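You operate a simulated robot arm through the tools that you are given. There is no shell and no other tool. Be economical: measure what you need, move in short steps, check, and stop when the job is done.

Carry out the task below with a simulated two-armed robot. There is one attempt and no reset: what you move stays moved.

TASK
Cover all the dough on the white board.
Fine: use the four covers beside it, flat in the grooves; move no dough.

Only the result counts: the job must be done as asked and must still hold three seconds after the hand-in. Knocking over, shifting, dropping, spilling or breaking anything else fails it. Lids that push on must go on centred and level and be pressed home; caps that screw on are set level and turned clockwise until they are tight.

THE ROBOT
Two 7-joint arms with fingered hands on one trunk, on a base that drives. Base frame: it is fixed to the floor where the robot stands at the start and does not move with it; the origin is under the middle of the robot, x ahead of it, y to its left, z up; the surface under the hand at the start is at about z = 83. Units: cm, degrees, N and s.
The left shoulder is at the start at [20, 13.5, 87], the right one opposite. Places, roughly: long cover [350, 125, 125]; short cover [350, 125, 125]; square cover [350, 100, 125]. Payload 4 kg a hand.
Tool frame (each hand has its own): the origin (TCP) lies between the finger pads and is the grasp point; the fingertips stand 2.5 cm ahead of it; z points along the fingers, y is the line along which they close. The gripper opens to 8.8 cm. The gripper's body begins 2.9 cm behind the TCP. The gripper is a hand of 4 fingers: y runs from the thumb to the fingers, the wrist lies at [-1.3, -10.6, -17.4] in the tool frame, and closing takes about 1.5 s.
Orientation is that of the tool frame in the base frame, as a unit quaternion [x, y, z, w]. With the fingers straight down and the wrist toward the robot, the tool's x, y and z point along [0, 1, 0], [1, 0, 0] and [0, 0, -1] of the base frame.

THE INTERFACE
- The arms move only by the tool step_arm. It takes "left_moves", "right_moves" or both (then of equal length, played together; a hand with none holds still); each is a list of rows, each a list of 2 entries, a list of its own where there are three numbers: the shift along the tool's x, y, z in cm, then the turn, a rotation vector about the tool's x, y, z in degrees. In form: [[[x, y, z], [wx, wy, wz]], ...]. A call has 1 to 12 rows; each row shifts and turns the commanded pose from where the row before left it, along the tool's axes as they then stand. "left_hand" and "right_hand" are, for a hand that has rows, the opening, from 0 (shut) to 1 (fully open), set as the call begins (left out, the last holds). A row lasts 0.2 s, in which the tool goes at most 5 cm and 8.6 degrees; a call with a longer step from one row to the next is refused whole, and so is a gripper value outside its range. Where a pose cannot be reached the arm comes as near as it can. A force on the tool above 40 N (or 10 N above the force at the start of the call, whichever is more), or a blocked arm, ends the call early, and 0.2 s more pass. Each finger travels about 15.3 cm/s and halts on what it meets, pressing with about 23 N; the grip force reading is that of the motor and also rises with nothing between the fingers. The clock runs only during rows and for 0.2 s after the last one: add rows that do not move to give the fingers time. The reply holds the time, the measured pose of the TCP, the force on the tool along the base axes, the opening and the grip force, in the units named above and with some noise, with the torque about the TCP (base axes, N m) and any sound that the robot's microphone picked up.
- Cameras (640 x 400 px; columns grow to the right, rows downward): "scene" is now at [13.55, -0.16, 147.9]; the picture's right is [0.07, -1.00, 0.00], its down [-0.72, -0.05, -0.69] and it looks along [0.69, 0.05, -0.72] (base axes); focal length 265 px, centre (320, 200). "left" rides on the left gripper at [-6.4, -8.3, -9.8] in its tool frame; the picture's right is [-0.62, -0.37, 0.69], its down [0.71, -0.63, 0.30] and it looks along [0.32, 0.68, 0.65] (tool axes); focal length 265 px, centre (320, 200). "right" rides on the right gripper at [6.4, -8.3, -9.8] in its tool frame; the picture's right is [-0.62, 0.37, -0.69], its down [-0.71, -0.63, 0.30] and it looks along [-0.32, 0.68, 0.65] (tool axes); focal length 265 px, centre (320, 200). There is no depth. A picture from a camera that has moved, and an enlarged one, comes with that camera's place and axes in the base frame and with its lens. The place of the scene camera against the robot may be out by one fixed shift of up to 1.2 cm in any direction.
- capture(camera): a new picture of that camera. No time passes.
- slide_trunk(by): slides the trunk up (or, below 0, down) by that many cm; the arms and the scene camera ride with it, the base frame stays. It gives what a move gives, with no picture.
- steer(legs): drives the robot by 1 to 6 legs, each [ahead, left, turn to the left] in cm, cm and degrees, along the robot's own axes; the way and the turn of a leg run together, so that a leg with both is an arc; at most 150 cm and 180 degrees a leg. The arms and the cameras ride along, it lands a little off, and it stops where it bumps. It gives what a move gives.
- finger_targets(index, middle, ring, thumb_bend, thumb_turn, hand): sets how far each is bent, from 0 (flat) to 100 (curled in); at 30 the hand is open as for a grip, at 70 the pads meet at the TCP. One left out holds its place. A second passes; each finger stops where it meets its share of the squeeze, and holds until it gets a number again. A gripper value or a shape takes the hand back. It gives what a move gives, with no picture; readings hold the bend of each and the force on the fingers (four entries, about 0 where the hand has none), thumb and palm. thumb_turn goes from beside the hand (0) to across from the fingers (100), as for a grip.
- grasp_type(shape, hand): the hand has 4 fingers and takes this shape, open, in about a second: jaw (thumb against the fingers, like two jaws); tri (thumb and two fingers); tip (a fingertip pinch); poke (one finger out to press); point (the index stretched); flat (the hand flat); cup (the hand cupped); fist (a fist). The gripper value then closes the fingers along that shape, each until it touches; the sizes above hold for jaw. It gives what a move gives, with no picture.
- head_to(pan, tilt): turns the head with the scene camera to pan (to the left, within 97 degrees either way) and tilt (down, from -29 to 69), counted from straight ahead of the robot. It gives what a move gives.
- enlarge(camera, box): a new picture of the part [left, top, right, bottom] of that camera's present view, enlarged. No time passes.
- sign_off(): hands the job in; it is judged then, once.

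Go step by step. Nothing tells you exact positions but the pictures and the camera data: compare them with the known pose of the tool, close in by small moves and look again before you grip or let go. The budget is 120 turns and 108 pictures, counting those below and the enlarged ones. Unless the task says otherwise, let go and move clear before handing in, and close with one line.

The tools are called after "Emit:" as name(argument=value, ...) on one line, values as JSON. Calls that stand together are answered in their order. step_arm: Moves the arms, as the interface text tells. Its arguments: {"type":"object","properties":{"left_moves":{"type":"array","items":{"type":"array"}},"left_hand":{"type":"number"},"right_moves":{"type":"array","items":{"type":"array"}},"right_hand":{"type":"number"}},"required":[]} The other tools are called the same way: slide_trunk (by) slides the trunk up or down; grasp_type (shape, hand) gives the hand a shape; finger_targets (index, middle, ring, thumb_bend, thumb_turn, hand) moves the fingers one by one; steer (legs) drives the base; head_to (pan, tilt) turns the head that bears the scene camera; capture (camera) takes a picture; enlarge (camera, box) takes an enlarged picture of a part of a camera's view; sign_off () hands the job in.

At the start:

```text
clock: 0.0
left_eef_pos: [61.37, 20.32, 114.01]
left_orientation: [0.707, 0.708, 0.001, 0.0]
left_wrist_force: [0.1, 0.4, -0.7]
left_ft_torque: [0.01, -0.01, 0.0]
left_finger_gap: 8.77
left_grip_force: 0.2
left_shape: jaw
left_bend: [30.0, 30.0, 30.0, 30.0, 98.0]
left_finger forces: [0.1, 0.0, 0.0, 0.1, 0.0, 0.0]
right_eef_pos: [54.13, -29.51, 111.84]
right_orientation: [0.707, 0.707, 0.0, 0.0]
right_wrist_force: [0.0, 0.9, -0.4]
right_ft_torque: [-0.01, 0.0, -0.03]
right_finger_gap: 8.76
right_grip_force: 0.0
right_shape: jaw
right_bend: [30.0, 30.0, 30.0, 30.0, 98.0]
right_finger forces: [0.1, 0.0, 0.0, 0.0, 0.0, 0.1]
trunk travel left (down, up): [-47.5, 29.5]
robot x, y, heading: [0.39, 0.22, 0.2]
head pan, tilt: [4.2, 46.2]
```

scene: 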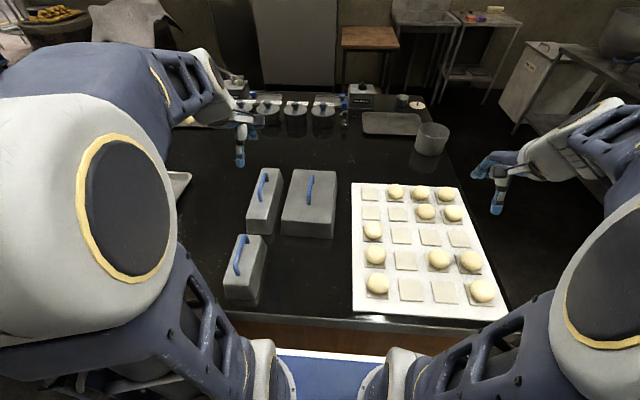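
right: 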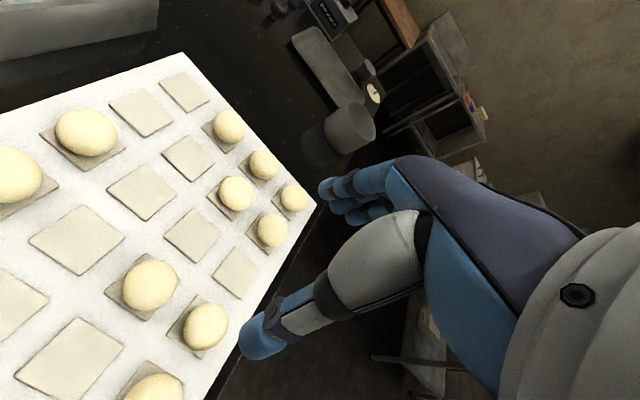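
left: 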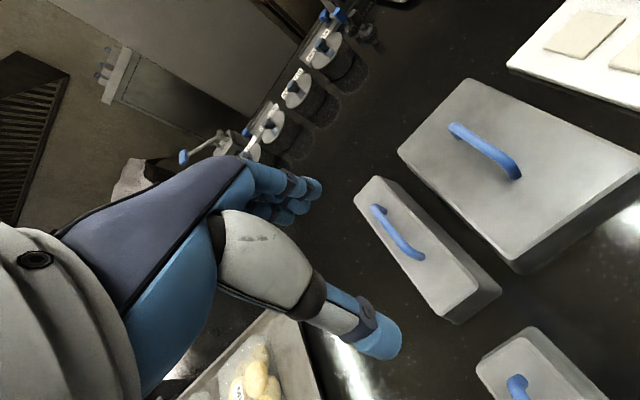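

The board holds a grid of pads, 11 of them with dough on, and I can see three grey lidded covers to its left. I'll look closer to find the fourth cover and the grooves.

Emit:
enlarge(camera="scene", box=[330, 170, 520, 330])

Emit:
enlarge(camera="scene", box=[160, 80, 360, 310])

Emit:
head_to(pan=20, tilt=60)

Emit:
capture(camera="scene")

```text
2.50 times, centred on (425, 250) of scene
camera zoom: at [13.55, -0.16, 147.9], right [0.07, -1.0, 0.0], down [-0.72, -0.05, -0.69], along [0.69, 0.05, -0.72], focal length 663 px, centre (58, 75)
```

zoom: 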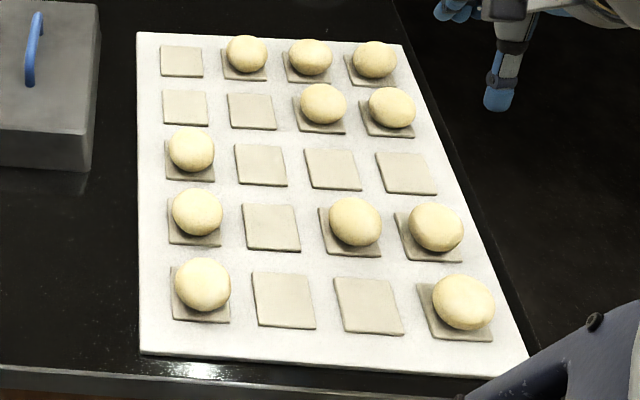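

```text
1.74 times, centred on (260, 195) of scene
camera zoom: at [13.55, -0.16, 147.9], right [0.07, -1.0, 0.0], down [-0.72, -0.05, -0.69], along [0.69, 0.05, -0.72], focal length 461 px, centre (424, 209)
```

zoom: 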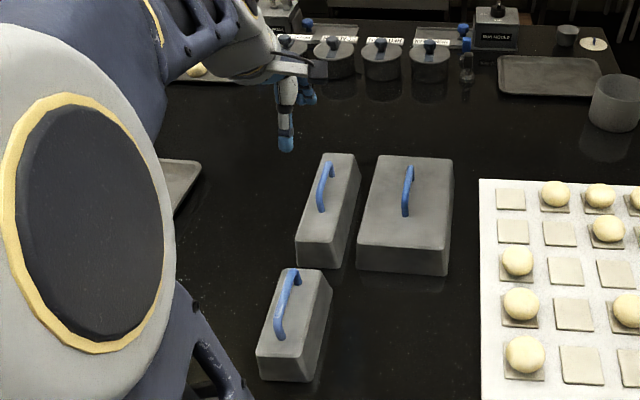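

```text
clock: 0.8
left_eef_pos: [61.48, 20.29, 114.21]
left_orientation: [0.708, 0.707, 0.001, 0.0]
left_wrist_force: [-0.3, -0.7, 0.0]
left_ft_torque: [0.02, 0.0, 0.02]
left_finger_gap: 8.73
left_grip_force: 0.1
left_shape: jaw
left_bend: [30.0, 30.0, 30.0, 30.0, 98.0]
left_finger forces: [0.0, 0.0, 0.1, 0.0, 0.1, 0.1]
right_eef_pos: [54.1, -29.54, 111.87]
right_orientation: [0.707, 0.707, 0.0, 0.0]
right_wrist_force: [0.9, -0.4, -0.3]
right_ft_torque: [-0.02, -0.01, 0.0]
right_finger_gap: 8.75
right_grip_force: 0.0
right_shape: jaw
right_bend: [30.0, 30.0, 30.0, 30.0, 98.0]
right_finger forces: [0.1, 0.1, 0.1, 0.0, 0.0, 0.1]
trunk travel left (down, up): [-47.5, 29.5]
robot x, y, heading: [0.26, 0.3, -0.1]
head pan, tilt: [20.0, 60.0]
```

```text
102 pictures are left
camera scene: at [11.81, 1.53, 146.13], right [0.34, -0.94, 0.0], down [-0.81, -0.3, -0.5], along [0.47, 0.17, -0.87], focal length 265 px, centre (320, 200)
```

scene: 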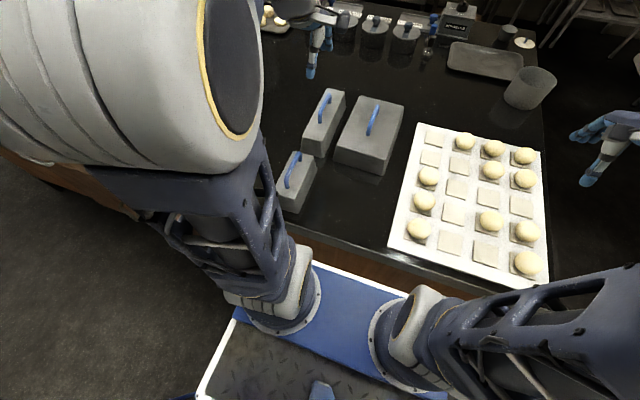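

The left arm probably hides the fourth cover. I'll swing the left hand outward and up, then look from both cameras.

Emit:
step_arm(left_moves=[[[4, -1, -3], [0, 0, 0]], [[4, -1, -3], [0, 0, 0]], [[4, -1, -3], [0, 0, 0]], [[4, -1, -3], [0, 0, 0]], [[4, -1, -3], [0, 0, 0]], [[0, 0, 0], [0, 0, 0]]])

Emit:
capture(camera="left")

Emit:
capture(camera="scene")

```text
refused: row 1 steps farther than a row can; nothing moved
```

```text
101 pictures are left
camera left: at [53.11, 13.81, 124.12], right [-0.37, -0.62, -0.69], down [-0.63, 0.71, -0.3], along [0.68, 0.32, -0.65], focal length 265 px, centre (320, 200)
```

left: 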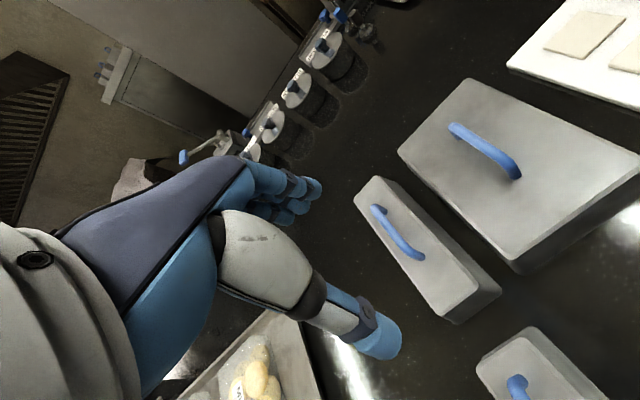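

```text
100 pictures are left
camera scene: at [11.81, 1.53, 146.13], right [0.34, -0.94, 0.0], down [-0.81, -0.3, -0.5], along [0.47, 0.17, -0.87], focal length 265 px, centre (320, 200)
```

scene: 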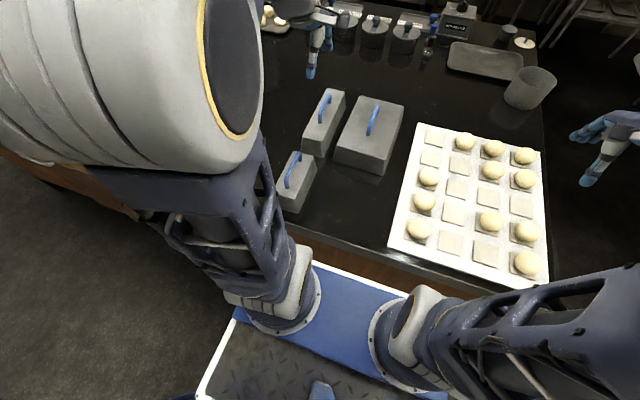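

The step was slightly too long, so I'll repeat it with smaller steps.

Emit:
step_arm(left_moves=[[[3.5, -1, -3], [0, 0, 0]], [[3.5, -1, -3], [0, 0, 0]], [[3.5, -1, -3], [0, 0, 0]], [[3.5, -1, -3], [0, 0, 0]], [[3.5, -1, -3], [0, 0, 0]], [[0, 0, 0], [0, 0, 0]]])

Emit:
capture(camera="scene")

```text
clock: 2.2
left_eef_pos: [56.44, 37.94, 129.11]
left_orientation: [0.707, 0.707, 0.0, 0.0]
left_wrist_force: [0.5, 0.0, 0.1]
left_ft_torque: [-0.01, -0.01, 0.0]
left_finger_gap: 8.75
left_grip_force: 0.0
left_shape: jaw
left_bend: [30.0, 30.0, 30.0, 30.0, 98.0]
left_finger forces: [0.1, 0.0, 0.0, 0.0, 0.0, 0.0]
right_eef_pos: [54.12, -29.48, 111.89]
right_orientation: [0.707, 0.708, 0.0, 0.0]
right_wrist_force: [-0.7, 0.3, -0.2]
right_ft_torque: [-0.01, 0.01, 0.0]
right_finger_gap: 8.75
right_grip_force: 0.1
right_shape: jaw
right_bend: [30.0, 30.0, 30.0, 30.0, 98.0]
right_finger forces: [0.1, 0.0, 0.1, 0.0, 0.0, 0.1]
trunk travel left (down, up): [-47.5, 29.5]
robot x, y, heading: [0.15, -0.01, 0.3]
head pan, tilt: [20.0, 60.0]
```

```text
99 pictures are left
camera scene: at [11.8, 1.52, 146.13], right [0.34, -0.94, 0.0], down [-0.81, -0.3, -0.5], along [0.47, 0.17, -0.87], focal length 265 px, centre (320, 200)
```

scene: 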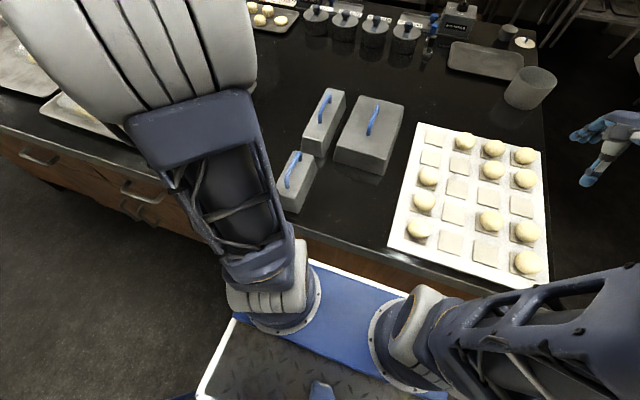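

Still hidden behind the upper arm; the wrist camera may see it now.

Emit:
capture(camera="left")

```text
98 pictures are left
camera left: at [48.02, 31.36, 139.15], right [-0.37, -0.62, -0.69], down [-0.63, 0.71, -0.3], along [0.68, 0.32, -0.65], focal length 265 px, centre (320, 200)
```

left: 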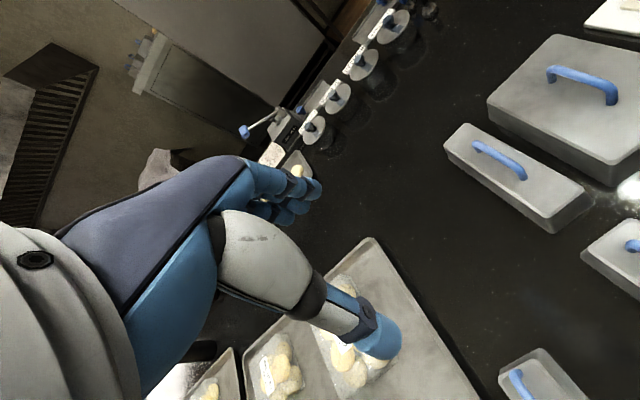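

All four covers are found: a 2×3 (B), a 1×3 (A), and two smaller ones (C and D). My layout is B turned onto rows 1-2 columns 2-4, A on column 1 rows 3-5, and C and D on columns 3 and 4, rows 4-5. I'll back the base up for reach and turn the left hand 90°.

Emit:
steer(legs=[[-18, 0, 0]])

Emit:
step_arm(left_moves=[[[0, 2, 0], [0, 0, 8.2]], [[0, 2, 0], [0, 0, 8.2]], [[0, 2, 0], [0, 0, 8.2]], [[0, 0, 0], [0, 0, 8.2]], [[0, 0, 0], [0, 0, 8.2]], [[0, 0, 0], [0, 0, 8.2]], [[0, 0, 0], [0, 0, 8.2]], [[0, 0, 0], [0, 0, 8.2]], [[0, 0, 0], [0, 0, 8.2]], [[0, 0, 0], [0, 0, 8.2]], [[0, 0, 0], [0, 0, 8]]])

Emit:
capture(camera="left")

Emit:
capture(camera="scene")

```text
clock: 3.9
left_eef_pos: [38.25, 37.89, 129.17]
left_orientation: [0.706, 0.708, 0.001, 0.001]
left_wrist_force: [0.4, -0.2, -0.5]
left_ft_torque: [-0.01, -0.01, 0.01]
left_finger_gap: 8.8
left_grip_force: 0.1
left_shape: jaw
left_bend: [30.0, 30.0, 30.0, 30.0, 98.0]
left_finger forces: [0.0, 0.0, 0.0, 0.1, 0.0, 0.1]
right_eef_pos: [36.05, -29.43, 111.96]
right_orientation: [0.707, 0.707, 0.0, 0.0]
right_wrist_force: [-0.5, -0.4, -0.6]
right_ft_torque: [-0.01, 0.02, 0.02]
right_finger_gap: 8.75
right_grip_force: 0.1
right_shape: jaw
right_bend: [30.0, 30.0, 30.0, 30.0, 98.0]
right_finger forces: [0.0, 0.0, 0.0, 0.0, 0.0, 0.0]
trunk travel left (down, up): [-47.5, 29.5]
robot x, y, heading: [-18.28, 0.08, 0.1]
head pan, tilt: [20.0, 60.0]
stopped in leg 1: the robot was blocked; the commanded pose is now the measured one
```

```text
clock: 6.3
left_eef_pos: [43.07, 36.78, 127.44]
left_orientation: [0.984, 0.176, -0.014, 0.0]
left_wrist_force: [-1.0, 0.4, 0.5]
left_ft_torque: [0.02, 0.01, 0.02]
left_finger_gap: 8.81
left_grip_force: 0.0
left_shape: jaw
left_bend: [30.0, 30.0, 30.0, 30.0, 98.0]
left_finger forces: [0.0, 0.0, 0.1, 0.0, 0.0, 0.1]
left hand out of reach, approached as far as the arm can: row 8, 9, 10, 11
right_eef_pos: [36.11, -29.51, 111.91]
right_orientation: [0.707, 0.707, -0.001, 0.0]
right_wrist_force: [-0.6, -0.7, 0.1]
right_ft_torque: [-0.03, -0.03, -0.05]
right_finger_gap: 8.75
right_grip_force: 0.1
right_shape: jaw
right_bend: [30.0, 30.0, 30.0, 30.0, 98.0]
right_finger forces: [0.0, 0.1, 0.1, 0.1, 0.1, 0.0]
trunk travel left (down, up): [-47.5, 29.5]
robot x, y, heading: [-18.34, -0.08, 0.3]
head pan, tilt: [20.0, 60.0]
```

```text
97 pictures are left
camera left: at [34.55, 42.39, 137.61], right [-0.73, 0.13, -0.67], down [0.44, 0.84, -0.32], along [0.52, -0.53, -0.67], focal length 265 px, centre (320, 200)
```

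left: 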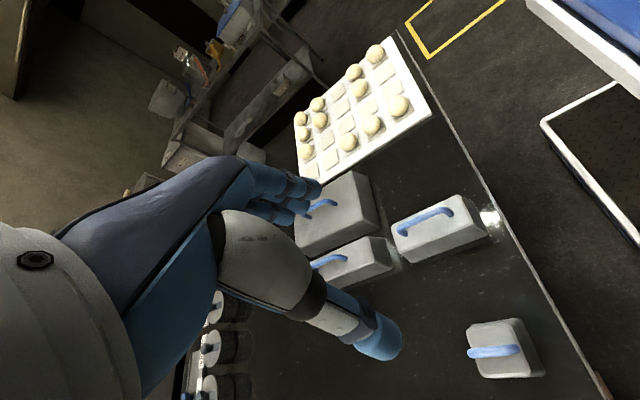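

```text
96 pictures are left
camera scene: at [-6.21, 1.55, 146.13], right [0.34, -0.94, 0.0], down [-0.81, -0.3, -0.5], along [0.47, 0.17, -0.87], focal length 265 px, centre (320, 200)
```

scene: 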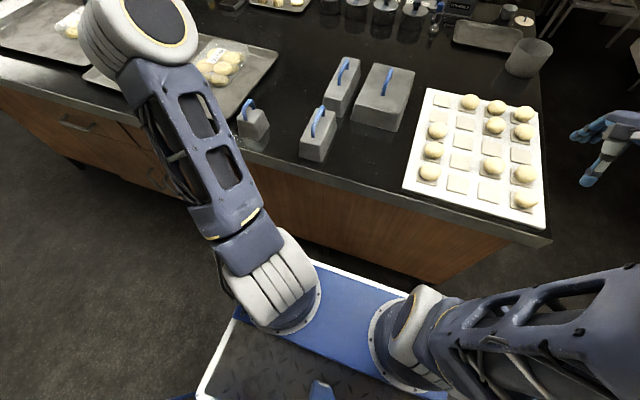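

The fourth cover is a 1×1, so C goes on column 4 rows 4-5 and D on row 4 column 3. I'll move the left hand above D with the fingers straddling its handle.

Emit:
step_arm(left_moves=[[[0.2, -0.9, 3.4], [0, 0, 0]], [[0.2, -0.9, 3.4], [0, 0, 0]], [[0.2, -0.9, 3.4], [0, 0, 0]], [[0.2, -0.9, 3.4], [0, 0, 0]], [[0.2, -0.9, 3.4], [0, 0, 0]], [[0.2, -0.9, 3.4], [0, 0, 0]], [[0.1, -0.6, 3.4], [0, 0, 0]], [[0, 0, 0], [0, 0, 0]]])

Emit:
capture(camera="left")

Emit:
head_to(pan=15, tilt=48)

Emit:
capture(camera="scene")

```text
clock: 8.1
left_eef_pos: [42.04, 42.64, 103.62]
left_orientation: [0.984, 0.175, -0.013, 0.001]
left_wrist_force: [-0.5, 0.3, 0.1]
left_ft_torque: [0.03, -0.02, -0.01]
left_finger_gap: 8.78
left_grip_force: 0.0
left_shape: jaw
left_bend: [30.0, 30.0, 30.0, 30.0, 98.0]
left_finger forces: [0.1, 0.0, 0.1, 0.1, 0.0, 0.1]
right_eef_pos: [36.2, -29.48, 111.85]
right_orientation: [0.707, 0.707, 0.0, 0.0]
right_wrist_force: [0.2, 0.1, 0.2]
right_ft_torque: [0.01, 0.0, 0.01]
right_finger_gap: 8.75
right_grip_force: 0.0
right_shape: jaw
right_bend: [30.0, 30.0, 30.0, 30.0, 98.0]
right_finger forces: [0.0, 0.0, 0.1, 0.0, 0.1, 0.0]
trunk travel left (down, up): [-47.5, 29.5]
robot x, y, heading: [-17.79, -0.18, 0.2]
head pan, tilt: [20.0, 60.0]
```

```text
95 pictures are left
camera left: at [33.25, 48.26, 113.82], right [-0.73, 0.13, -0.67], down [0.44, 0.84, -0.32], along [0.52, -0.53, -0.67], focal length 265 px, centre (320, 200)
```

left: 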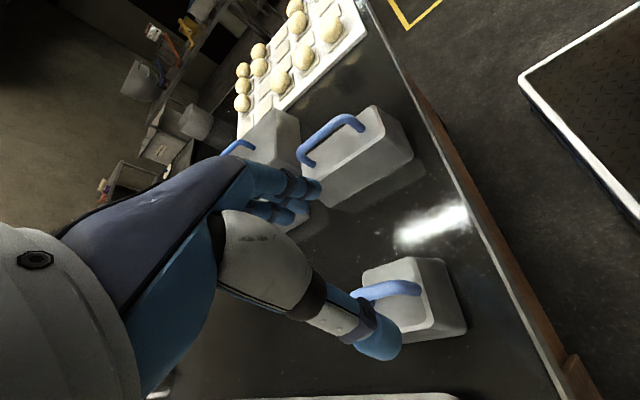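

```text
clock: 8.8
left_eef_pos: [41.97, 42.77, 103.72]
left_orientation: [0.984, 0.176, -0.014, 0.001]
left_wrist_force: [0.2, 0.0, 0.0]
left_ft_torque: [-0.04, 0.0, 0.01]
left_finger_gap: 8.8
left_grip_force: 0.0
left_shape: jaw
left_bend: [30.0, 30.0, 30.0, 30.0, 98.0]
left_finger forces: [0.1, 0.0, 0.0, 0.0, 0.1, 0.0]
right_eef_pos: [36.11, -29.51, 111.89]
right_orientation: [0.707, 0.707, 0.0, -0.001]
right_wrist_force: [0.0, -0.6, 0.1]
right_ft_torque: [-0.02, -0.01, -0.01]
right_finger_gap: 8.76
right_grip_force: 0.0
right_shape: jaw
right_bend: [30.0, 30.0, 30.0, 30.0, 98.0]
right_finger forces: [0.1, 0.1, 0.0, 0.0, 0.0, 0.0]
trunk travel left (down, up): [-47.5, 29.5]
robot x, y, heading: [-18.13, -0.07, 0.2]
head pan, tilt: [15.0, 48.0]
```

```text
94 pictures are left
camera scene: at [-4.87, 1.31, 147.65], right [0.26, -0.97, 0.0], down [-0.72, -0.19, -0.67], along [0.65, 0.17, -0.74], focal length 265 px, centre (320, 200)
```

scene: 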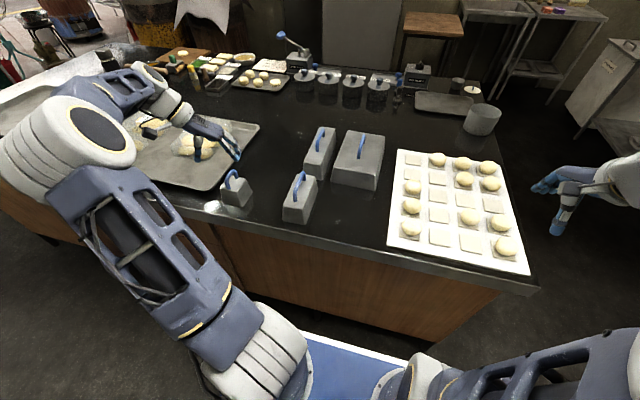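

The wrist can't turn fully that way, so I'll rotate it the other way so the hand's y points along +Y, which suits this arm better.

Emit:
step_arm(left_moves=[[[0, 0, 0], [0, 0, -8.4]], [[0, 0, 0], [0, 0, -8.4]], [[0, 0, 0], [0, 0, -8.4]], [[0, 0, 0], [0, 0, -8.4]], [[0, 0, 0], [0, 0, -8.4]], [[0, 0, 0], [0, 0, -8.4]], [[0, 0, 0], [0, 0, -8.4]], [[0, 0, 0], [0, 0, -8.4]], [[0, 0, 0], [0, 0, -8.4]], [[0, 0, 0], [0, 0, -8.4]], [[0, 0, 0], [0, 0, -8.4]], [[0, 0, 0], [0, 0, -8.4]]])

Emit:
step_arm(left_moves=[[[0, 0, 0], [0, 0, -8.4]], [[0, 0, 0], [0, 0, -8.4]], [[0, 0, 0], [0, 0, -8.4]], [[0, 0, 0], [0, 0, -8.4]], [[0, 0, 0], [0, 0, -8.4]], [[0, 0, 0], [0, 0, -8.4]], [[0, 0, 0], [0, 0, -8.4]], [[0, 0, 0], [0, 0, 0]]])

Emit:
capture(camera="left")

```text
clock: 11.4
left_eef_pos: [41.73, 42.77, 103.79]
left_orientation: [0.492, 0.87, -0.009, -0.011]
left_wrist_force: [-0.1, -0.4, 0.3]
left_ft_torque: [0.03, -0.02, 0.02]
left_finger_gap: 8.78
left_grip_force: 0.1
left_shape: jaw
left_bend: [30.0, 30.0, 30.0, 30.0, 98.0]
left_finger forces: [0.0, 0.0, 0.0, 0.0, 0.1, 0.1]
right_eef_pos: [36.11, -29.41, 111.96]
right_orientation: [0.706, 0.708, 0.0, -0.001]
right_wrist_force: [0.3, 0.8, -0.2]
right_ft_torque: [0.01, -0.03, -0.04]
right_finger_gap: 8.77
right_grip_force: 0.0
right_shape: jaw
right_bend: [30.0, 30.0, 30.0, 30.0, 98.0]
right_finger forces: [0.0, 0.1, 0.0, 0.1, 0.0, 0.0]
trunk travel left (down, up): [-47.5, 29.5]
robot x, y, heading: [-17.65, 0.35, -0.3]
head pan, tilt: [15.0, 48.0]
```

```text
clock: 13.2
left_eef_pos: [41.71, 42.85, 103.72]
left_orientation: [0.001, 1.0, -0.003, -0.015]
left_wrist_force: [0.1, -0.1, 0.3]
left_ft_torque: [-0.03, -0.02, 0.01]
left_finger_gap: 8.77
left_grip_force: 0.1
left_shape: jaw
left_bend: [30.0, 30.0, 30.0, 30.0, 98.0]
left_finger forces: [0.0, 0.0, 0.0, 0.1, 0.0, 0.0]
right_eef_pos: [36.09, -29.46, 111.86]
right_orientation: [0.707, 0.707, 0.0, 0.0]
right_wrist_force: [0.2, 0.1, 0.4]
right_ft_torque: [-0.02, 0.01, -0.01]
right_finger_gap: 8.75
right_grip_force: 0.1
right_shape: jaw
right_bend: [30.0, 30.0, 30.0, 30.0, 98.0]
right_finger forces: [0.1, 0.0, 0.1, 0.1, 0.0, 0.0]
trunk travel left (down, up): [-47.5, 29.5]
robot x, y, heading: [-18.1, 0.16, -0.3]
head pan, tilt: [15.0, 48.0]
```

```text
93 pictures are left
camera left: at [48.46, 34.36, 113.56], right [0.6, -0.37, -0.71], down [-0.72, -0.63, -0.28], along [-0.34, 0.68, -0.65], focal length 265 px, centre (320, 200)
```

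left: 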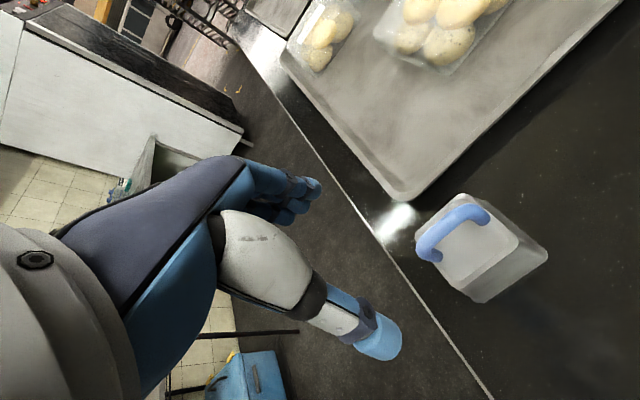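

Yaw is now right, with about 1.7° of tilt to remove. D's handle lies along X, centred near (46, 42.6). I'll level the hand, centre it over the handle and check.

Emit:
step_arm(left_moves=[[[-2, 0, 0], [-0.34, -1.72, 0]], [[-2.3, -0.2, 0], [0, 0, 0]], [[0, 0, 2.5], [0, 0, 0]], [[0, 0, 2.5], [0, 0, 0]], [[0, 0, 0], [0, 0, 0]]])

Emit:
capture(camera="left")

Emit:
enlarge(camera="scene", box=[160, 120, 320, 220])

```text
clock: 14.4
left_eef_pos: [46.03, 42.61, 98.65]
left_orientation: [0.001, 1.0, -0.001, 0.002]
left_wrist_force: [-0.8, 0.5, 0.7]
left_ft_torque: [0.0, 0.05, 0.0]
left_finger_gap: 8.76
left_grip_force: 0.1
left_shape: jaw
left_bend: [30.0, 30.0, 30.0, 30.0, 98.0]
left_finger forces: [0.1, 0.0, 0.0, 0.1, 0.0, 0.0]
right_eef_pos: [36.04, -29.52, 111.96]
right_orientation: [0.707, 0.707, 0.001, 0.0]
right_wrist_force: [0.0, 0.8, 0.2]
right_ft_torque: [0.0, 0.01, -0.05]
right_finger_gap: 8.74
right_grip_force: 0.1
right_shape: jaw
right_bend: [30.0, 30.0, 30.0, 30.0, 98.0]
right_finger forces: [0.1, 0.1, 0.1, 0.1, 0.0, 0.1]
trunk travel left (down, up): [-47.5, 29.5]
robot x, y, heading: [-18.09, -0.03, 0.1]
head pan, tilt: [15.0, 48.0]
```

```text
92 pictures are left
camera left: at [52.43, 34.1, 108.62], right [0.62, -0.37, -0.69], down [-0.72, -0.63, -0.31], along [-0.32, 0.68, -0.65], focal length 265 px, centre (320, 200)
```

left: 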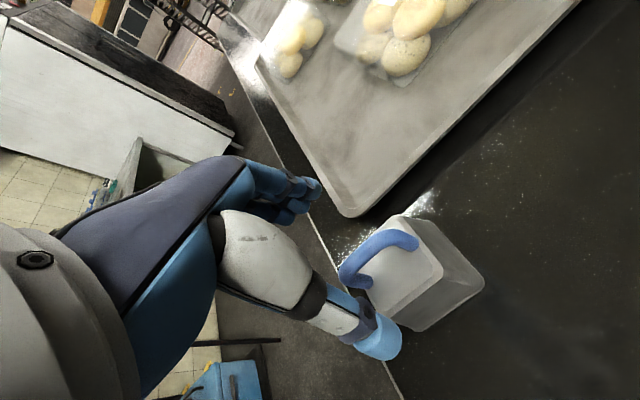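

```text
4.00 times, centred on (240, 170) of scene
camera zoom: at [-4.87, 1.31, 147.66], right [0.26, -0.97, 0.0], down [-0.72, -0.19, -0.67], along [0.65, 0.17, -0.74], focal length 1061 px, centre (640, 320)
```

zoom: 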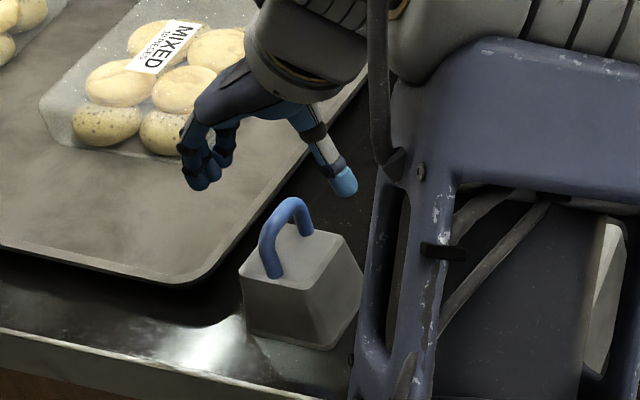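

The hand is close to centred over the handle. I'll shift slightly, descend around it, and close.

Emit:
step_arm(left_moves=[[[-0.4, 0.3, 1.5], [0, 0, 0]], [[0, 0, 2], [0, 0, 0]], [[0, 0, 1.5], [0, 0, 0]], [[0, 0, 1], [0, 0, 0]], [[0, 0, 0], [0, 0, 0]]])

Emit:
capture(camera="left")

Emit:
enlarge(camera="scene", box=[160, 120, 320, 220])

```text
clock: 15.6
left_eef_pos: [46.64, 42.78, 92.6]
left_orientation: [0.002, 1.0, -0.001, 0.001]
left_wrist_force: [-0.7, -0.5, -0.6]
left_ft_torque: [0.0, -0.02, 0.0]
left_finger_gap: 8.77
left_grip_force: 0.1
left_shape: jaw
left_bend: [30.0, 30.0, 30.0, 30.0, 98.0]
left_finger forces: [0.1, 0.0, 0.0, 0.0, 0.0, 0.1]
right_eef_pos: [36.2, -29.49, 111.85]
right_orientation: [0.707, 0.707, 0.001, 0.001]
right_wrist_force: [0.0, -1.0, 0.3]
right_ft_torque: [0.05, 0.01, 0.02]
right_finger_gap: 8.79
right_grip_force: 0.1
right_shape: jaw
right_bend: [30.0, 30.0, 30.0, 30.0, 98.0]
right_finger forces: [0.1, 0.1, 0.0, 0.0, 0.1, 0.0]
trunk travel left (down, up): [-47.5, 29.5]
robot x, y, heading: [-18.16, 0.08, 0.1]
head pan, tilt: [15.0, 48.0]
```

```text
90 pictures are left
camera left: at [52.91, 34.4, 102.65], right [0.62, -0.37, -0.69], down [-0.72, -0.63, -0.31], along [-0.32, 0.68, -0.65], focal length 265 px, centre (320, 200)
```

left: 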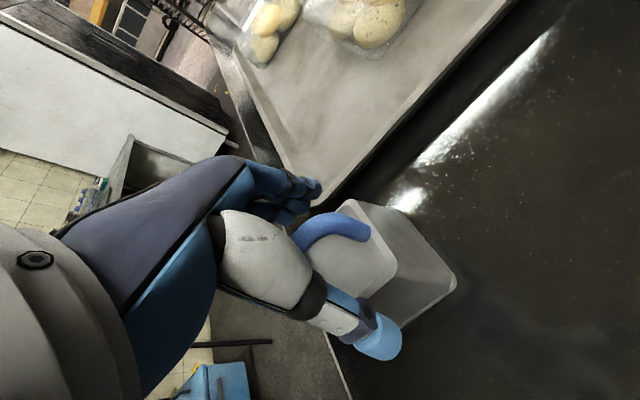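

```text
4.00 times, centred on (240, 170) of scene
camera zoom: at [-4.86, 1.31, 147.66], right [0.26, -0.97, 0.0], down [-0.72, -0.19, -0.67], along [0.65, 0.17, -0.74], focal length 1061 px, centre (640, 320)
```

zoom: 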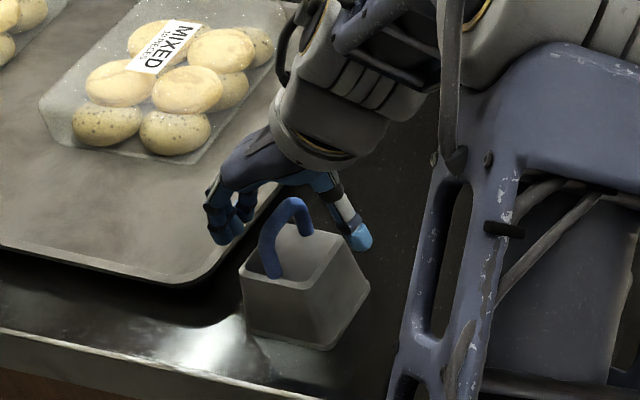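

The fingers straddle the handle, so I'll close.

Emit:
step_arm(left_moves=[[[0, 0, 0], [0, 0, 0]], [[0, 0, 0], [0, 0, 0]], [[0, 0, 0], [0, 0, 0]], [[0, 0, 0], [0, 0, 0]], [[0, 0, 0], [0, 0, 0]], [[0, 0, 0], [0, 0, 0]], [[0, 0, 0], [0, 0, 0]], [[0, 0, 0], [0, 0, 0]]], left_hand=0)

Emit:
capture(camera="left")

Emit:
enlarge(camera="scene", box=[160, 120, 320, 220])

```text
clock: 17.4
left_eef_pos: [46.59, 42.91, 92.71]
left_orientation: [0.002, 1.0, -0.001, 0.002]
left_wrist_force: [-0.5, -0.6, 0.8]
left_ft_torque: [0.11, 0.07, -0.04]
left_finger_gap: 0.0
left_grip_force: 22.6
left_shape: jaw
left_bend: [72.0, 70.0, 70.0, 66.0, 100.0]
left_finger forces: [0.0, 2.5, 2.2, 0.0, 8.0, 0.0]
right_eef_pos: [36.13, -29.54, 111.93]
right_orientation: [0.707, 0.707, 0.0, 0.0]
right_wrist_force: [0.5, 0.8, 0.3]
right_ft_torque: [-0.02, 0.01, -0.02]
right_finger_gap: 8.75
right_grip_force: 0.1
right_shape: jaw
right_bend: [30.0, 30.0, 30.0, 30.0, 98.0]
right_finger forces: [0.0, 0.0, 0.0, 0.0, 0.0, 0.1]
trunk travel left (down, up): [-47.5, 29.5]
robot x, y, heading: [-18.03, -0.03, 0.1]
head pan, tilt: [15.0, 48.0]
```

```text
88 pictures are left
camera left: at [52.92, 34.4, 102.67], right [0.62, -0.37, -0.69], down [-0.72, -0.63, -0.31], along [-0.32, 0.68, -0.65], focal length 265 px, centre (320, 200)
```

left: 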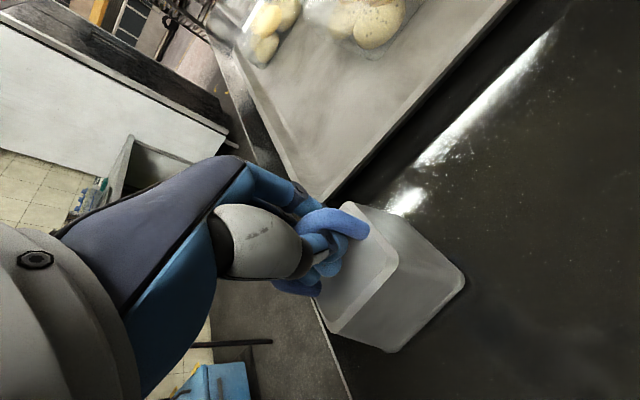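

```text
4.00 times, centred on (240, 170) of scene
camera zoom: at [-4.86, 1.31, 147.66], right [0.26, -0.97, 0.0], down [-0.72, -0.19, -0.67], along [0.65, 0.17, -0.74], focal length 1061 px, centre (640, 320)
```

zoom: 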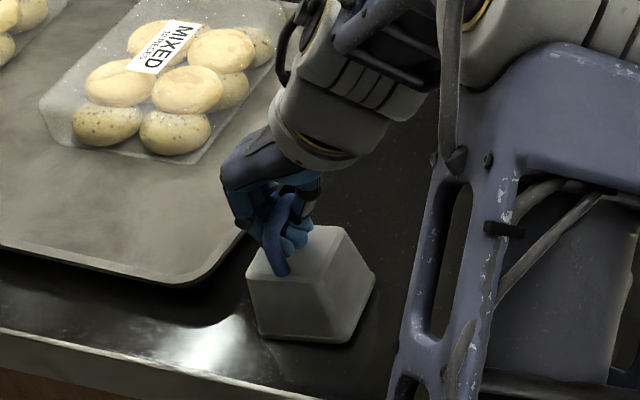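

The fingers closed under the bar, hooked rather than gripping it. I'll open, rise about 1.3 cm and close again on the bar.

Emit:
step_arm(left_moves=[[[0, 0, 0], [0, 0, 0]], [[0, 0, 0], [0, 0, 0]], [[0, 0, 0], [0, 0, 0]], [[0, 0, 0], [0, 0, 0]], [[0, 0, 0], [0, 0, 0]], [[0.3, 0, -1.3], [0, 0, 0]], [[0, 0, 0], [0, 0, 0]]], left_hand=1)

Emit:
step_arm(left_moves=[[[0, 0, 0], [0, 0, 0]], [[0, 0, 0], [0, 0, 0]], [[0, 0, 0], [0, 0, 0]], [[0, 0, 0], [0, 0, 0]], [[0, 0, 0], [0, 0, 0]], [[0, 0, 0], [0, 0, 0]], [[0, 0, 0], [0, 0, 0]], [[0, 0, 0], [0, 0, 0]]], left_hand=0)

Emit:
capture(camera="left")

Emit:
enlarge(camera="scene", box=[160, 120, 320, 220])

```text
clock: 19.0
left_eef_pos: [46.19, 42.81, 93.86]
left_orientation: [0.001, 1.0, 0.001, 0.001]
left_wrist_force: [0.6, 0.0, 0.5]
left_ft_torque: [0.0, -0.01, 0.02]
left_finger_gap: 8.78
left_grip_force: 0.1
left_shape: jaw
left_bend: [30.0, 30.0, 30.0, 30.0, 98.0]
left_finger forces: [0.0, 0.1, 0.1, 0.1, 0.0, 0.1]
right_eef_pos: [36.09, -29.49, 111.83]
right_orientation: [0.707, 0.707, -0.001, 0.001]
right_wrist_force: [0.0, -0.1, -0.2]
right_ft_torque: [0.03, 0.04, 0.02]
right_finger_gap: 8.76
right_grip_force: 0.0
right_shape: jaw
right_bend: [30.0, 30.0, 30.0, 30.0, 98.0]
right_finger forces: [0.0, 0.0, 0.0, 0.1, 0.0, 0.0]
trunk travel left (down, up): [-47.5, 29.5]
robot x, y, heading: [-18.06, 0.14, -0.1]
head pan, tilt: [15.0, 48.0]
```

```text
clock: 20.8
left_eef_pos: [46.14, 42.87, 93.92]
left_orientation: [0.002, 1.0, 0.0, 0.002]
left_wrist_force: [-0.4, 0.6, -0.2]
left_ft_torque: [0.01, 0.0, 0.01]
left_finger_gap: 0.28
left_grip_force: 22.9
left_shape: jaw
left_bend: [71.0, 70.0, 71.0, 75.0, 100.0]
left_finger forces: [12.8, 3.4, 1.9, 0.0, 17.8, 0.0]
right_eef_pos: [36.14, -29.54, 111.87]
right_orientation: [0.707, 0.708, 0.0, 0.0]
right_wrist_force: [-0.9, -0.1, 0.3]
right_ft_torque: [-0.01, 0.03, -0.02]
right_finger_gap: 8.76
right_grip_force: 0.0
right_shape: jaw
right_bend: [30.0, 30.0, 30.0, 30.0, 98.0]
right_finger forces: [0.0, 0.0, 0.0, 0.0, 0.0, 0.0]
trunk travel left (down, up): [-47.5, 29.5]
robot x, y, heading: [-18.04, 0.25, 0.2]
head pan, tilt: [15.0, 48.0]
```

```text
86 pictures are left
camera left: at [52.54, 34.4, 103.94], right [0.62, -0.37, -0.69], down [-0.72, -0.63, -0.31], along [-0.32, 0.68, -0.65], focal length 265 px, centre (320, 200)
```

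left: 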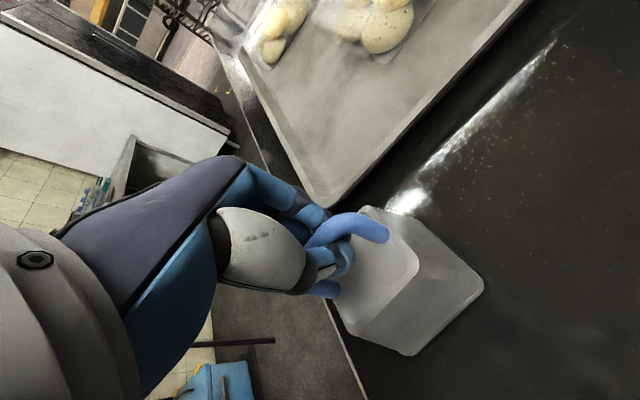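

```text
4.00 times, centred on (240, 170) of scene
camera zoom: at [-4.86, 1.31, 147.66], right [0.26, -0.97, 0.0], down [-0.72, -0.19, -0.67], along [0.65, 0.17, -0.74], focal length 1061 px, centre (640, 320)
```

zoom: 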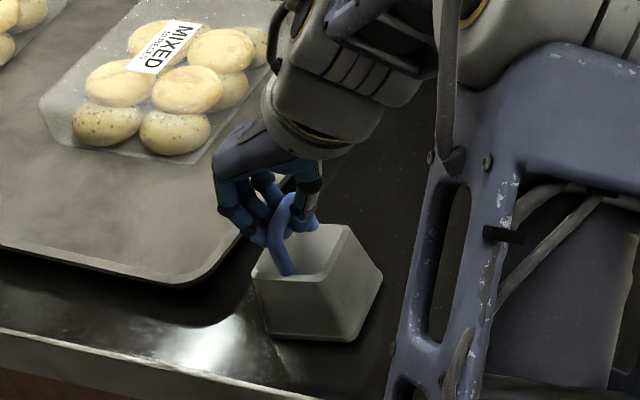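

The lid turned slightly and the bar still isn't between the pads. I'll open again and look before correcting.

Emit:
step_arm(left_moves=[[[0, 0, 0], [0, 0, 0]], [[0, 0, 0], [0, 0, 0]], [[0, 0, 0], [0, 0, 0]], [[0, 0, 0], [0, 0, 0]], [[0, 0, 0], [0, 0, 0]], [[0, 0, -3], [0, 0, 0]], [[0, 0, -3], [0, 0, 0]], [[0, 0, 0], [0, 0, 0]]], left_hand=1)

Emit:
enlarge(camera="left", box=[280, 180, 520, 380])

Emit:
enlarge(camera="scene", box=[200, 140, 280, 220])

```text
clock: 22.6
left_eef_pos: [46.19, 42.7, 99.95]
left_orientation: [0.003, 1.0, 0.001, 0.002]
left_wrist_force: [-0.3, 0.6, -0.9]
left_ft_torque: [0.0, -0.02, 0.02]
left_finger_gap: 8.76
left_grip_force: 0.0
left_shape: jaw
left_bend: [30.0, 30.0, 30.0, 30.0, 98.0]
left_finger forces: [0.1, 0.1, 0.0, 0.0, 0.1, 0.0]
right_eef_pos: [36.18, -29.45, 112.0]
right_orientation: [0.707, 0.707, 0.0, 0.0]
right_wrist_force: [-0.4, -1.0, -0.3]
right_ft_torque: [-0.02, 0.0, -0.04]
right_finger_gap: 8.76
right_grip_force: 0.1
right_shape: jaw
right_bend: [30.0, 30.0, 30.0, 30.0, 98.0]
right_finger forces: [0.0, 0.1, 0.0, 0.0, 0.0, 0.0]
trunk travel left (down, up): [-47.5, 29.5]
robot x, y, heading: [-17.86, -0.37, 0.1]
head pan, tilt: [15.0, 48.0]
```

```text
2.00 times, centred on (400, 280) of left
camera zoom: at [52.61, 34.3, 109.96], right [0.62, -0.37, -0.69], down [-0.72, -0.63, -0.31], along [-0.32, 0.69, -0.65], focal length 531 px, centre (160, 40)
```

zoom: 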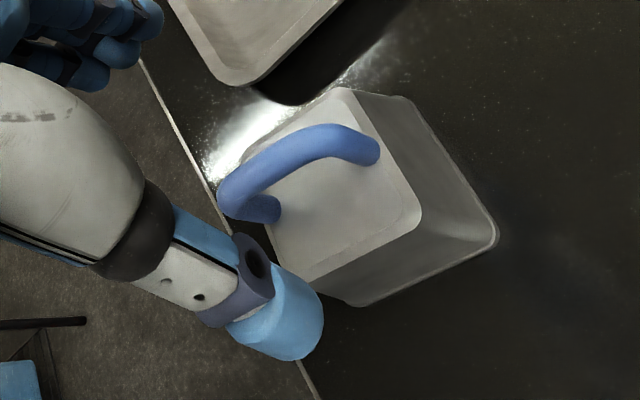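

```text
5.00 times, centred on (240, 180) of scene
camera zoom: at [-4.86, 1.31, 147.66], right [0.26, -0.97, 0.0], down [-0.72, -0.19, -0.67], along [0.65, 0.17, -0.74], focal length 1326 px, centre (720, 300)
```

zoom: 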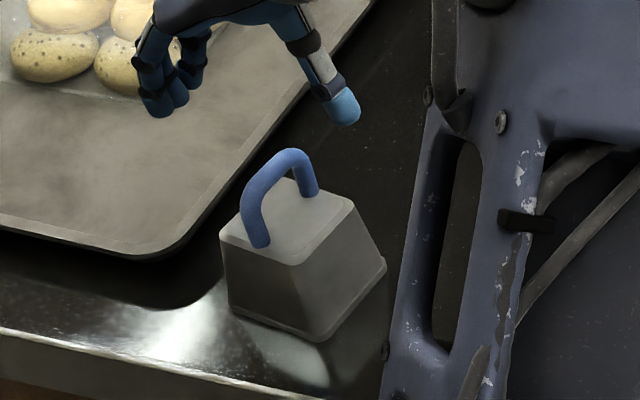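

The bar sits at z≈93.1 and the lid is now yawed about −7°. I'll match that yaw, centre on the handle at bar height, close and do a small test lift.

Emit:
step_arm(left_moves=[[[0.2, 0.2, 2], [0, 0, 7]], [[0, 0, 2], [0, 0, 0]], [[0, 0, 1.5], [0, 0, 0]], [[0, 0, 1.1], [0, 0, 0]], [[0, 0, 0], [0, 0, 0]]])

Emit:
step_arm(left_moves=[[[0, 0, 0], [0, 0, 0]], [[0, 0, 0], [0, 0, 0]], [[0, 0, 0], [0, 0, 0]], [[0, 0, 0], [0, 0, 0]], [[0, 0, 0], [0, 0, 0]], [[0, 0, 0], [0, 0, 0]], [[0, 0, 0], [0, 0, 0]], [[0, 0, 0], [0, 0, 0]]], left_hand=0)

Emit:
enlarge(camera="left", box=[240, 180, 480, 380])

Emit:
enlarge(camera="scene", box=[200, 140, 280, 220])

```text
clock: 23.8
left_eef_pos: [46.05, 42.95, 93.31]
left_orientation: [0.062, 0.998, 0.0, 0.002]
left_wrist_force: [-0.2, 0.4, 0.7]
left_ft_torque: [0.01, 0.0, 0.0]
left_finger_gap: 8.77
left_grip_force: 0.1
left_shape: jaw
left_bend: [30.0, 30.0, 30.0, 30.0, 98.0]
left_finger forces: [0.0, 0.0, 0.0, 0.0, 0.0, 0.0]
right_eef_pos: [36.14, -29.48, 111.81]
right_orientation: [0.707, 0.707, -0.001, 0.0]
right_wrist_force: [0.4, 0.3, -0.4]
right_ft_torque: [0.01, -0.02, -0.01]
right_finger_gap: 8.76
right_grip_force: 0.1
right_shape: jaw
right_bend: [30.0, 30.0, 30.0, 30.0, 98.0]
right_finger forces: [0.0, 0.0, 0.0, 0.0, 0.0, 0.0]
trunk travel left (down, up): [-47.5, 29.5]
robot x, y, heading: [-17.95, -0.19, 0.1]
head pan, tilt: [15.0, 48.0]
```

```text
clock: 25.6
left_eef_pos: [45.95, 42.86, 93.28]
left_orientation: [0.063, 0.998, 0.0, 0.002]
left_wrist_force: [-0.1, 0.4, 0.1]
left_ft_torque: [0.04, 0.02, -0.02]
left_finger_gap: 0.0
left_grip_force: 23.0
left_shape: jaw
left_bend: [70.0, 70.0, 71.0, 71.0, 100.0]
left_finger forces: [5.9, 1.1, 2.1, 0.0, 22.5, 0.1]
right_eef_pos: [36.15, -29.55, 111.94]
right_orientation: [0.708, 0.707, -0.001, 0.0]
right_wrist_force: [-0.1, -0.1, 0.2]
right_ft_torque: [-0.03, -0.01, -0.02]
right_finger_gap: 8.73
right_grip_force: 0.0
right_shape: jaw
right_bend: [30.0, 30.0, 30.0, 30.0, 98.0]
right_finger forces: [0.0, 0.1, 0.0, 0.1, 0.1, 0.1]
trunk travel left (down, up): [-47.5, 29.5]
robot x, y, heading: [-18.01, -0.13, 0.2]
head pan, tilt: [15.0, 48.0]
```

```text
2.00 times, centred on (360, 280) of left
camera zoom: at [51.37, 33.83, 103.37], right [0.57, -0.44, -0.69], down [-0.79, -0.54, -0.31], along [-0.23, 0.72, -0.65], focal length 531 px, centre (240, 40)
```

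zoom: 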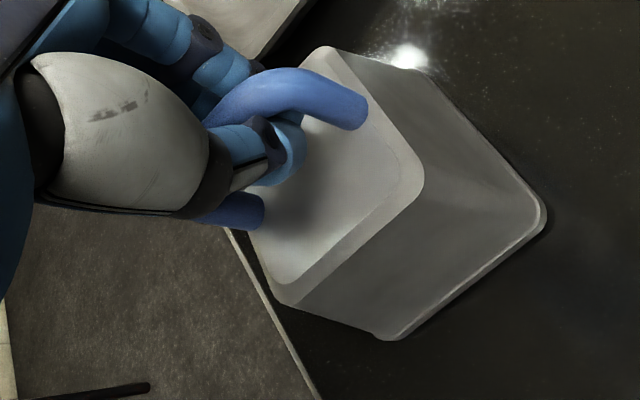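

```text
5.00 times, centred on (240, 180) of scene
camera zoom: at [-4.86, 1.31, 147.66], right [0.26, -0.97, 0.0], down [-0.72, -0.19, -0.67], along [0.65, 0.17, -0.74], focal length 1326 px, centre (720, 300)
```

zoom: 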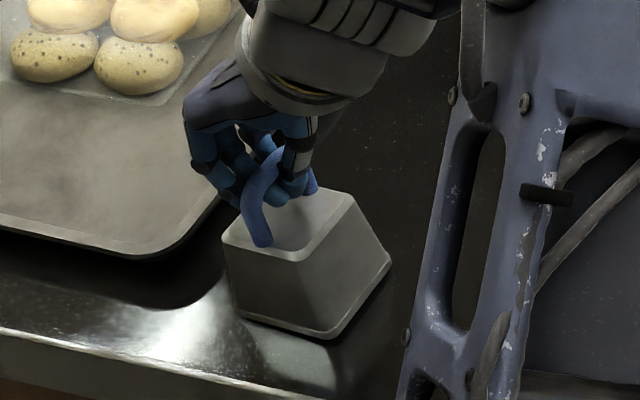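

The pads still meet under the bar, so it's higher than I estimated. I'll open, rise 1.6 cm and close again.

Emit:
step_arm(left_moves=[[[0, 0, 0], [0, 0, 0]], [[0, 0, 0], [0, 0, 0]], [[0, 0, 0], [0, 0, 0]], [[0, 0, 0], [0, 0, 0]], [[0, 0, 0], [0, 0, 0]], [[0, 0, -1.6], [0, 0, 0]], [[0, 0, 0], [0, 0, 0]]], left_hand=1)

Emit:
enlarge(camera="left", box=[240, 180, 480, 380])

Emit:
step_arm(left_moves=[[[0, 0, 0], [0, 0, 0]], [[0, 0, 0], [0, 0, 0]], [[0, 0, 0], [0, 0, 0]], [[0, 0, 0], [0, 0, 0]], [[0, 0, 0], [0, 0, 0]], [[0, 0, 0], [0, 0, 0]], [[0, 0, 0], [0, 0, 0]], [[0, 0, 0], [0, 0, 0]]], left_hand=0)

Emit:
enlarge(camera="left", box=[240, 180, 480, 380])

Emit:
enlarge(camera="scene", box=[200, 140, 280, 220])

```text
clock: 27.2
left_eef_pos: [45.94, 43.04, 94.95]
left_orientation: [0.063, 0.998, -0.001, 0.001]
left_wrist_force: [-0.1, 0.3, 0.7]
left_ft_torque: [0.01, 0.03, 0.0]
left_finger_gap: 8.77
left_grip_force: 0.1
left_shape: jaw
left_bend: [30.0, 30.0, 30.0, 30.0, 98.0]
left_finger forces: [0.1, 0.0, 0.0, 0.1, 0.0, 0.1]
right_eef_pos: [36.11, -29.37, 111.86]
right_orientation: [0.707, 0.707, 0.0, 0.0]
right_wrist_force: [-0.4, -0.3, -0.8]
right_ft_torque: [0.01, -0.04, 0.0]
right_finger_gap: 8.76
right_grip_force: 0.0
right_shape: jaw
right_bend: [30.0, 30.0, 30.0, 30.0, 98.0]
right_finger forces: [0.0, 0.0, 0.0, 0.0, 0.0, 0.0]
trunk travel left (down, up): [-47.5, 29.5]
robot x, y, heading: [-18.13, 0.17, 0.0]
head pan, tilt: [15.0, 48.0]
```

```text
2.00 times, centred on (360, 280) of left
camera zoom: at [51.3, 33.86, 104.95], right [0.57, -0.44, -0.69], down [-0.79, -0.54, -0.31], along [-0.23, 0.72, -0.65], focal length 531 px, centre (240, 40)
```

zoom: 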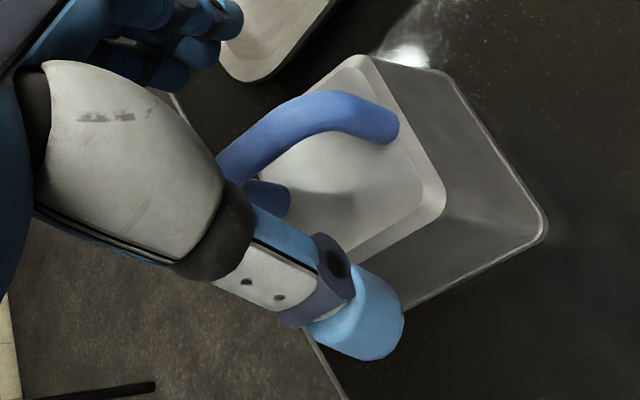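

```text
clock: 29.0
left_eef_pos: [46.02, 42.98, 94.95]
left_orientation: [0.062, 0.998, 0.001, 0.001]
left_wrist_force: [0.1, 0.0, 1.3]
left_ft_torque: [0.04, -0.02, -0.04]
left_finger_gap: 0.55
left_grip_force: 23.3
left_shape: jaw
left_bend: [68.0, 68.0, 68.0, 73.0, 100.0]
left_finger forces: [12.7, 6.1, 2.4, 0.0, 21.3, 0.0]
right_eef_pos: [36.12, -29.41, 111.91]
right_orientation: [0.708, 0.707, 0.0, 0.0]
right_wrist_force: [-0.5, -0.8, 0.8]
right_ft_torque: [-0.03, 0.0, -0.02]
right_finger_gap: 8.74
right_grip_force: 0.1
right_shape: jaw
right_bend: [30.0, 30.0, 30.0, 30.0, 98.0]
right_finger forces: [0.0, 0.1, 0.0, 0.0, 0.1, 0.1]
trunk travel left (down, up): [-47.5, 29.5]
robot x, y, heading: [-18.16, 0.09, 0.2]
head pan, tilt: [15.0, 48.0]
```

```text
2.00 times, centred on (360, 280) of left
camera zoom: at [51.3, 33.86, 104.95], right [0.57, -0.44, -0.69], down [-0.79, -0.54, -0.31], along [-0.23, 0.72, -0.65], focal length 531 px, centre (240, 40)
```

zoom: 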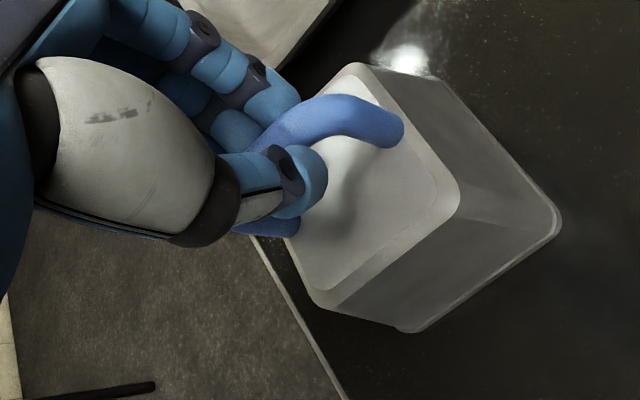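

```text
5.00 times, centred on (240, 180) of scene
camera zoom: at [-4.86, 1.3, 147.66], right [0.26, -0.97, 0.0], down [-0.72, -0.19, -0.67], along [0.65, 0.17, -0.74], focal length 1326 px, centre (720, 300)
```

zoom: 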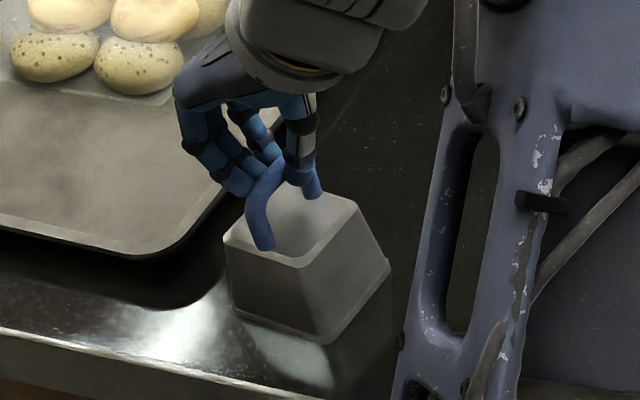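

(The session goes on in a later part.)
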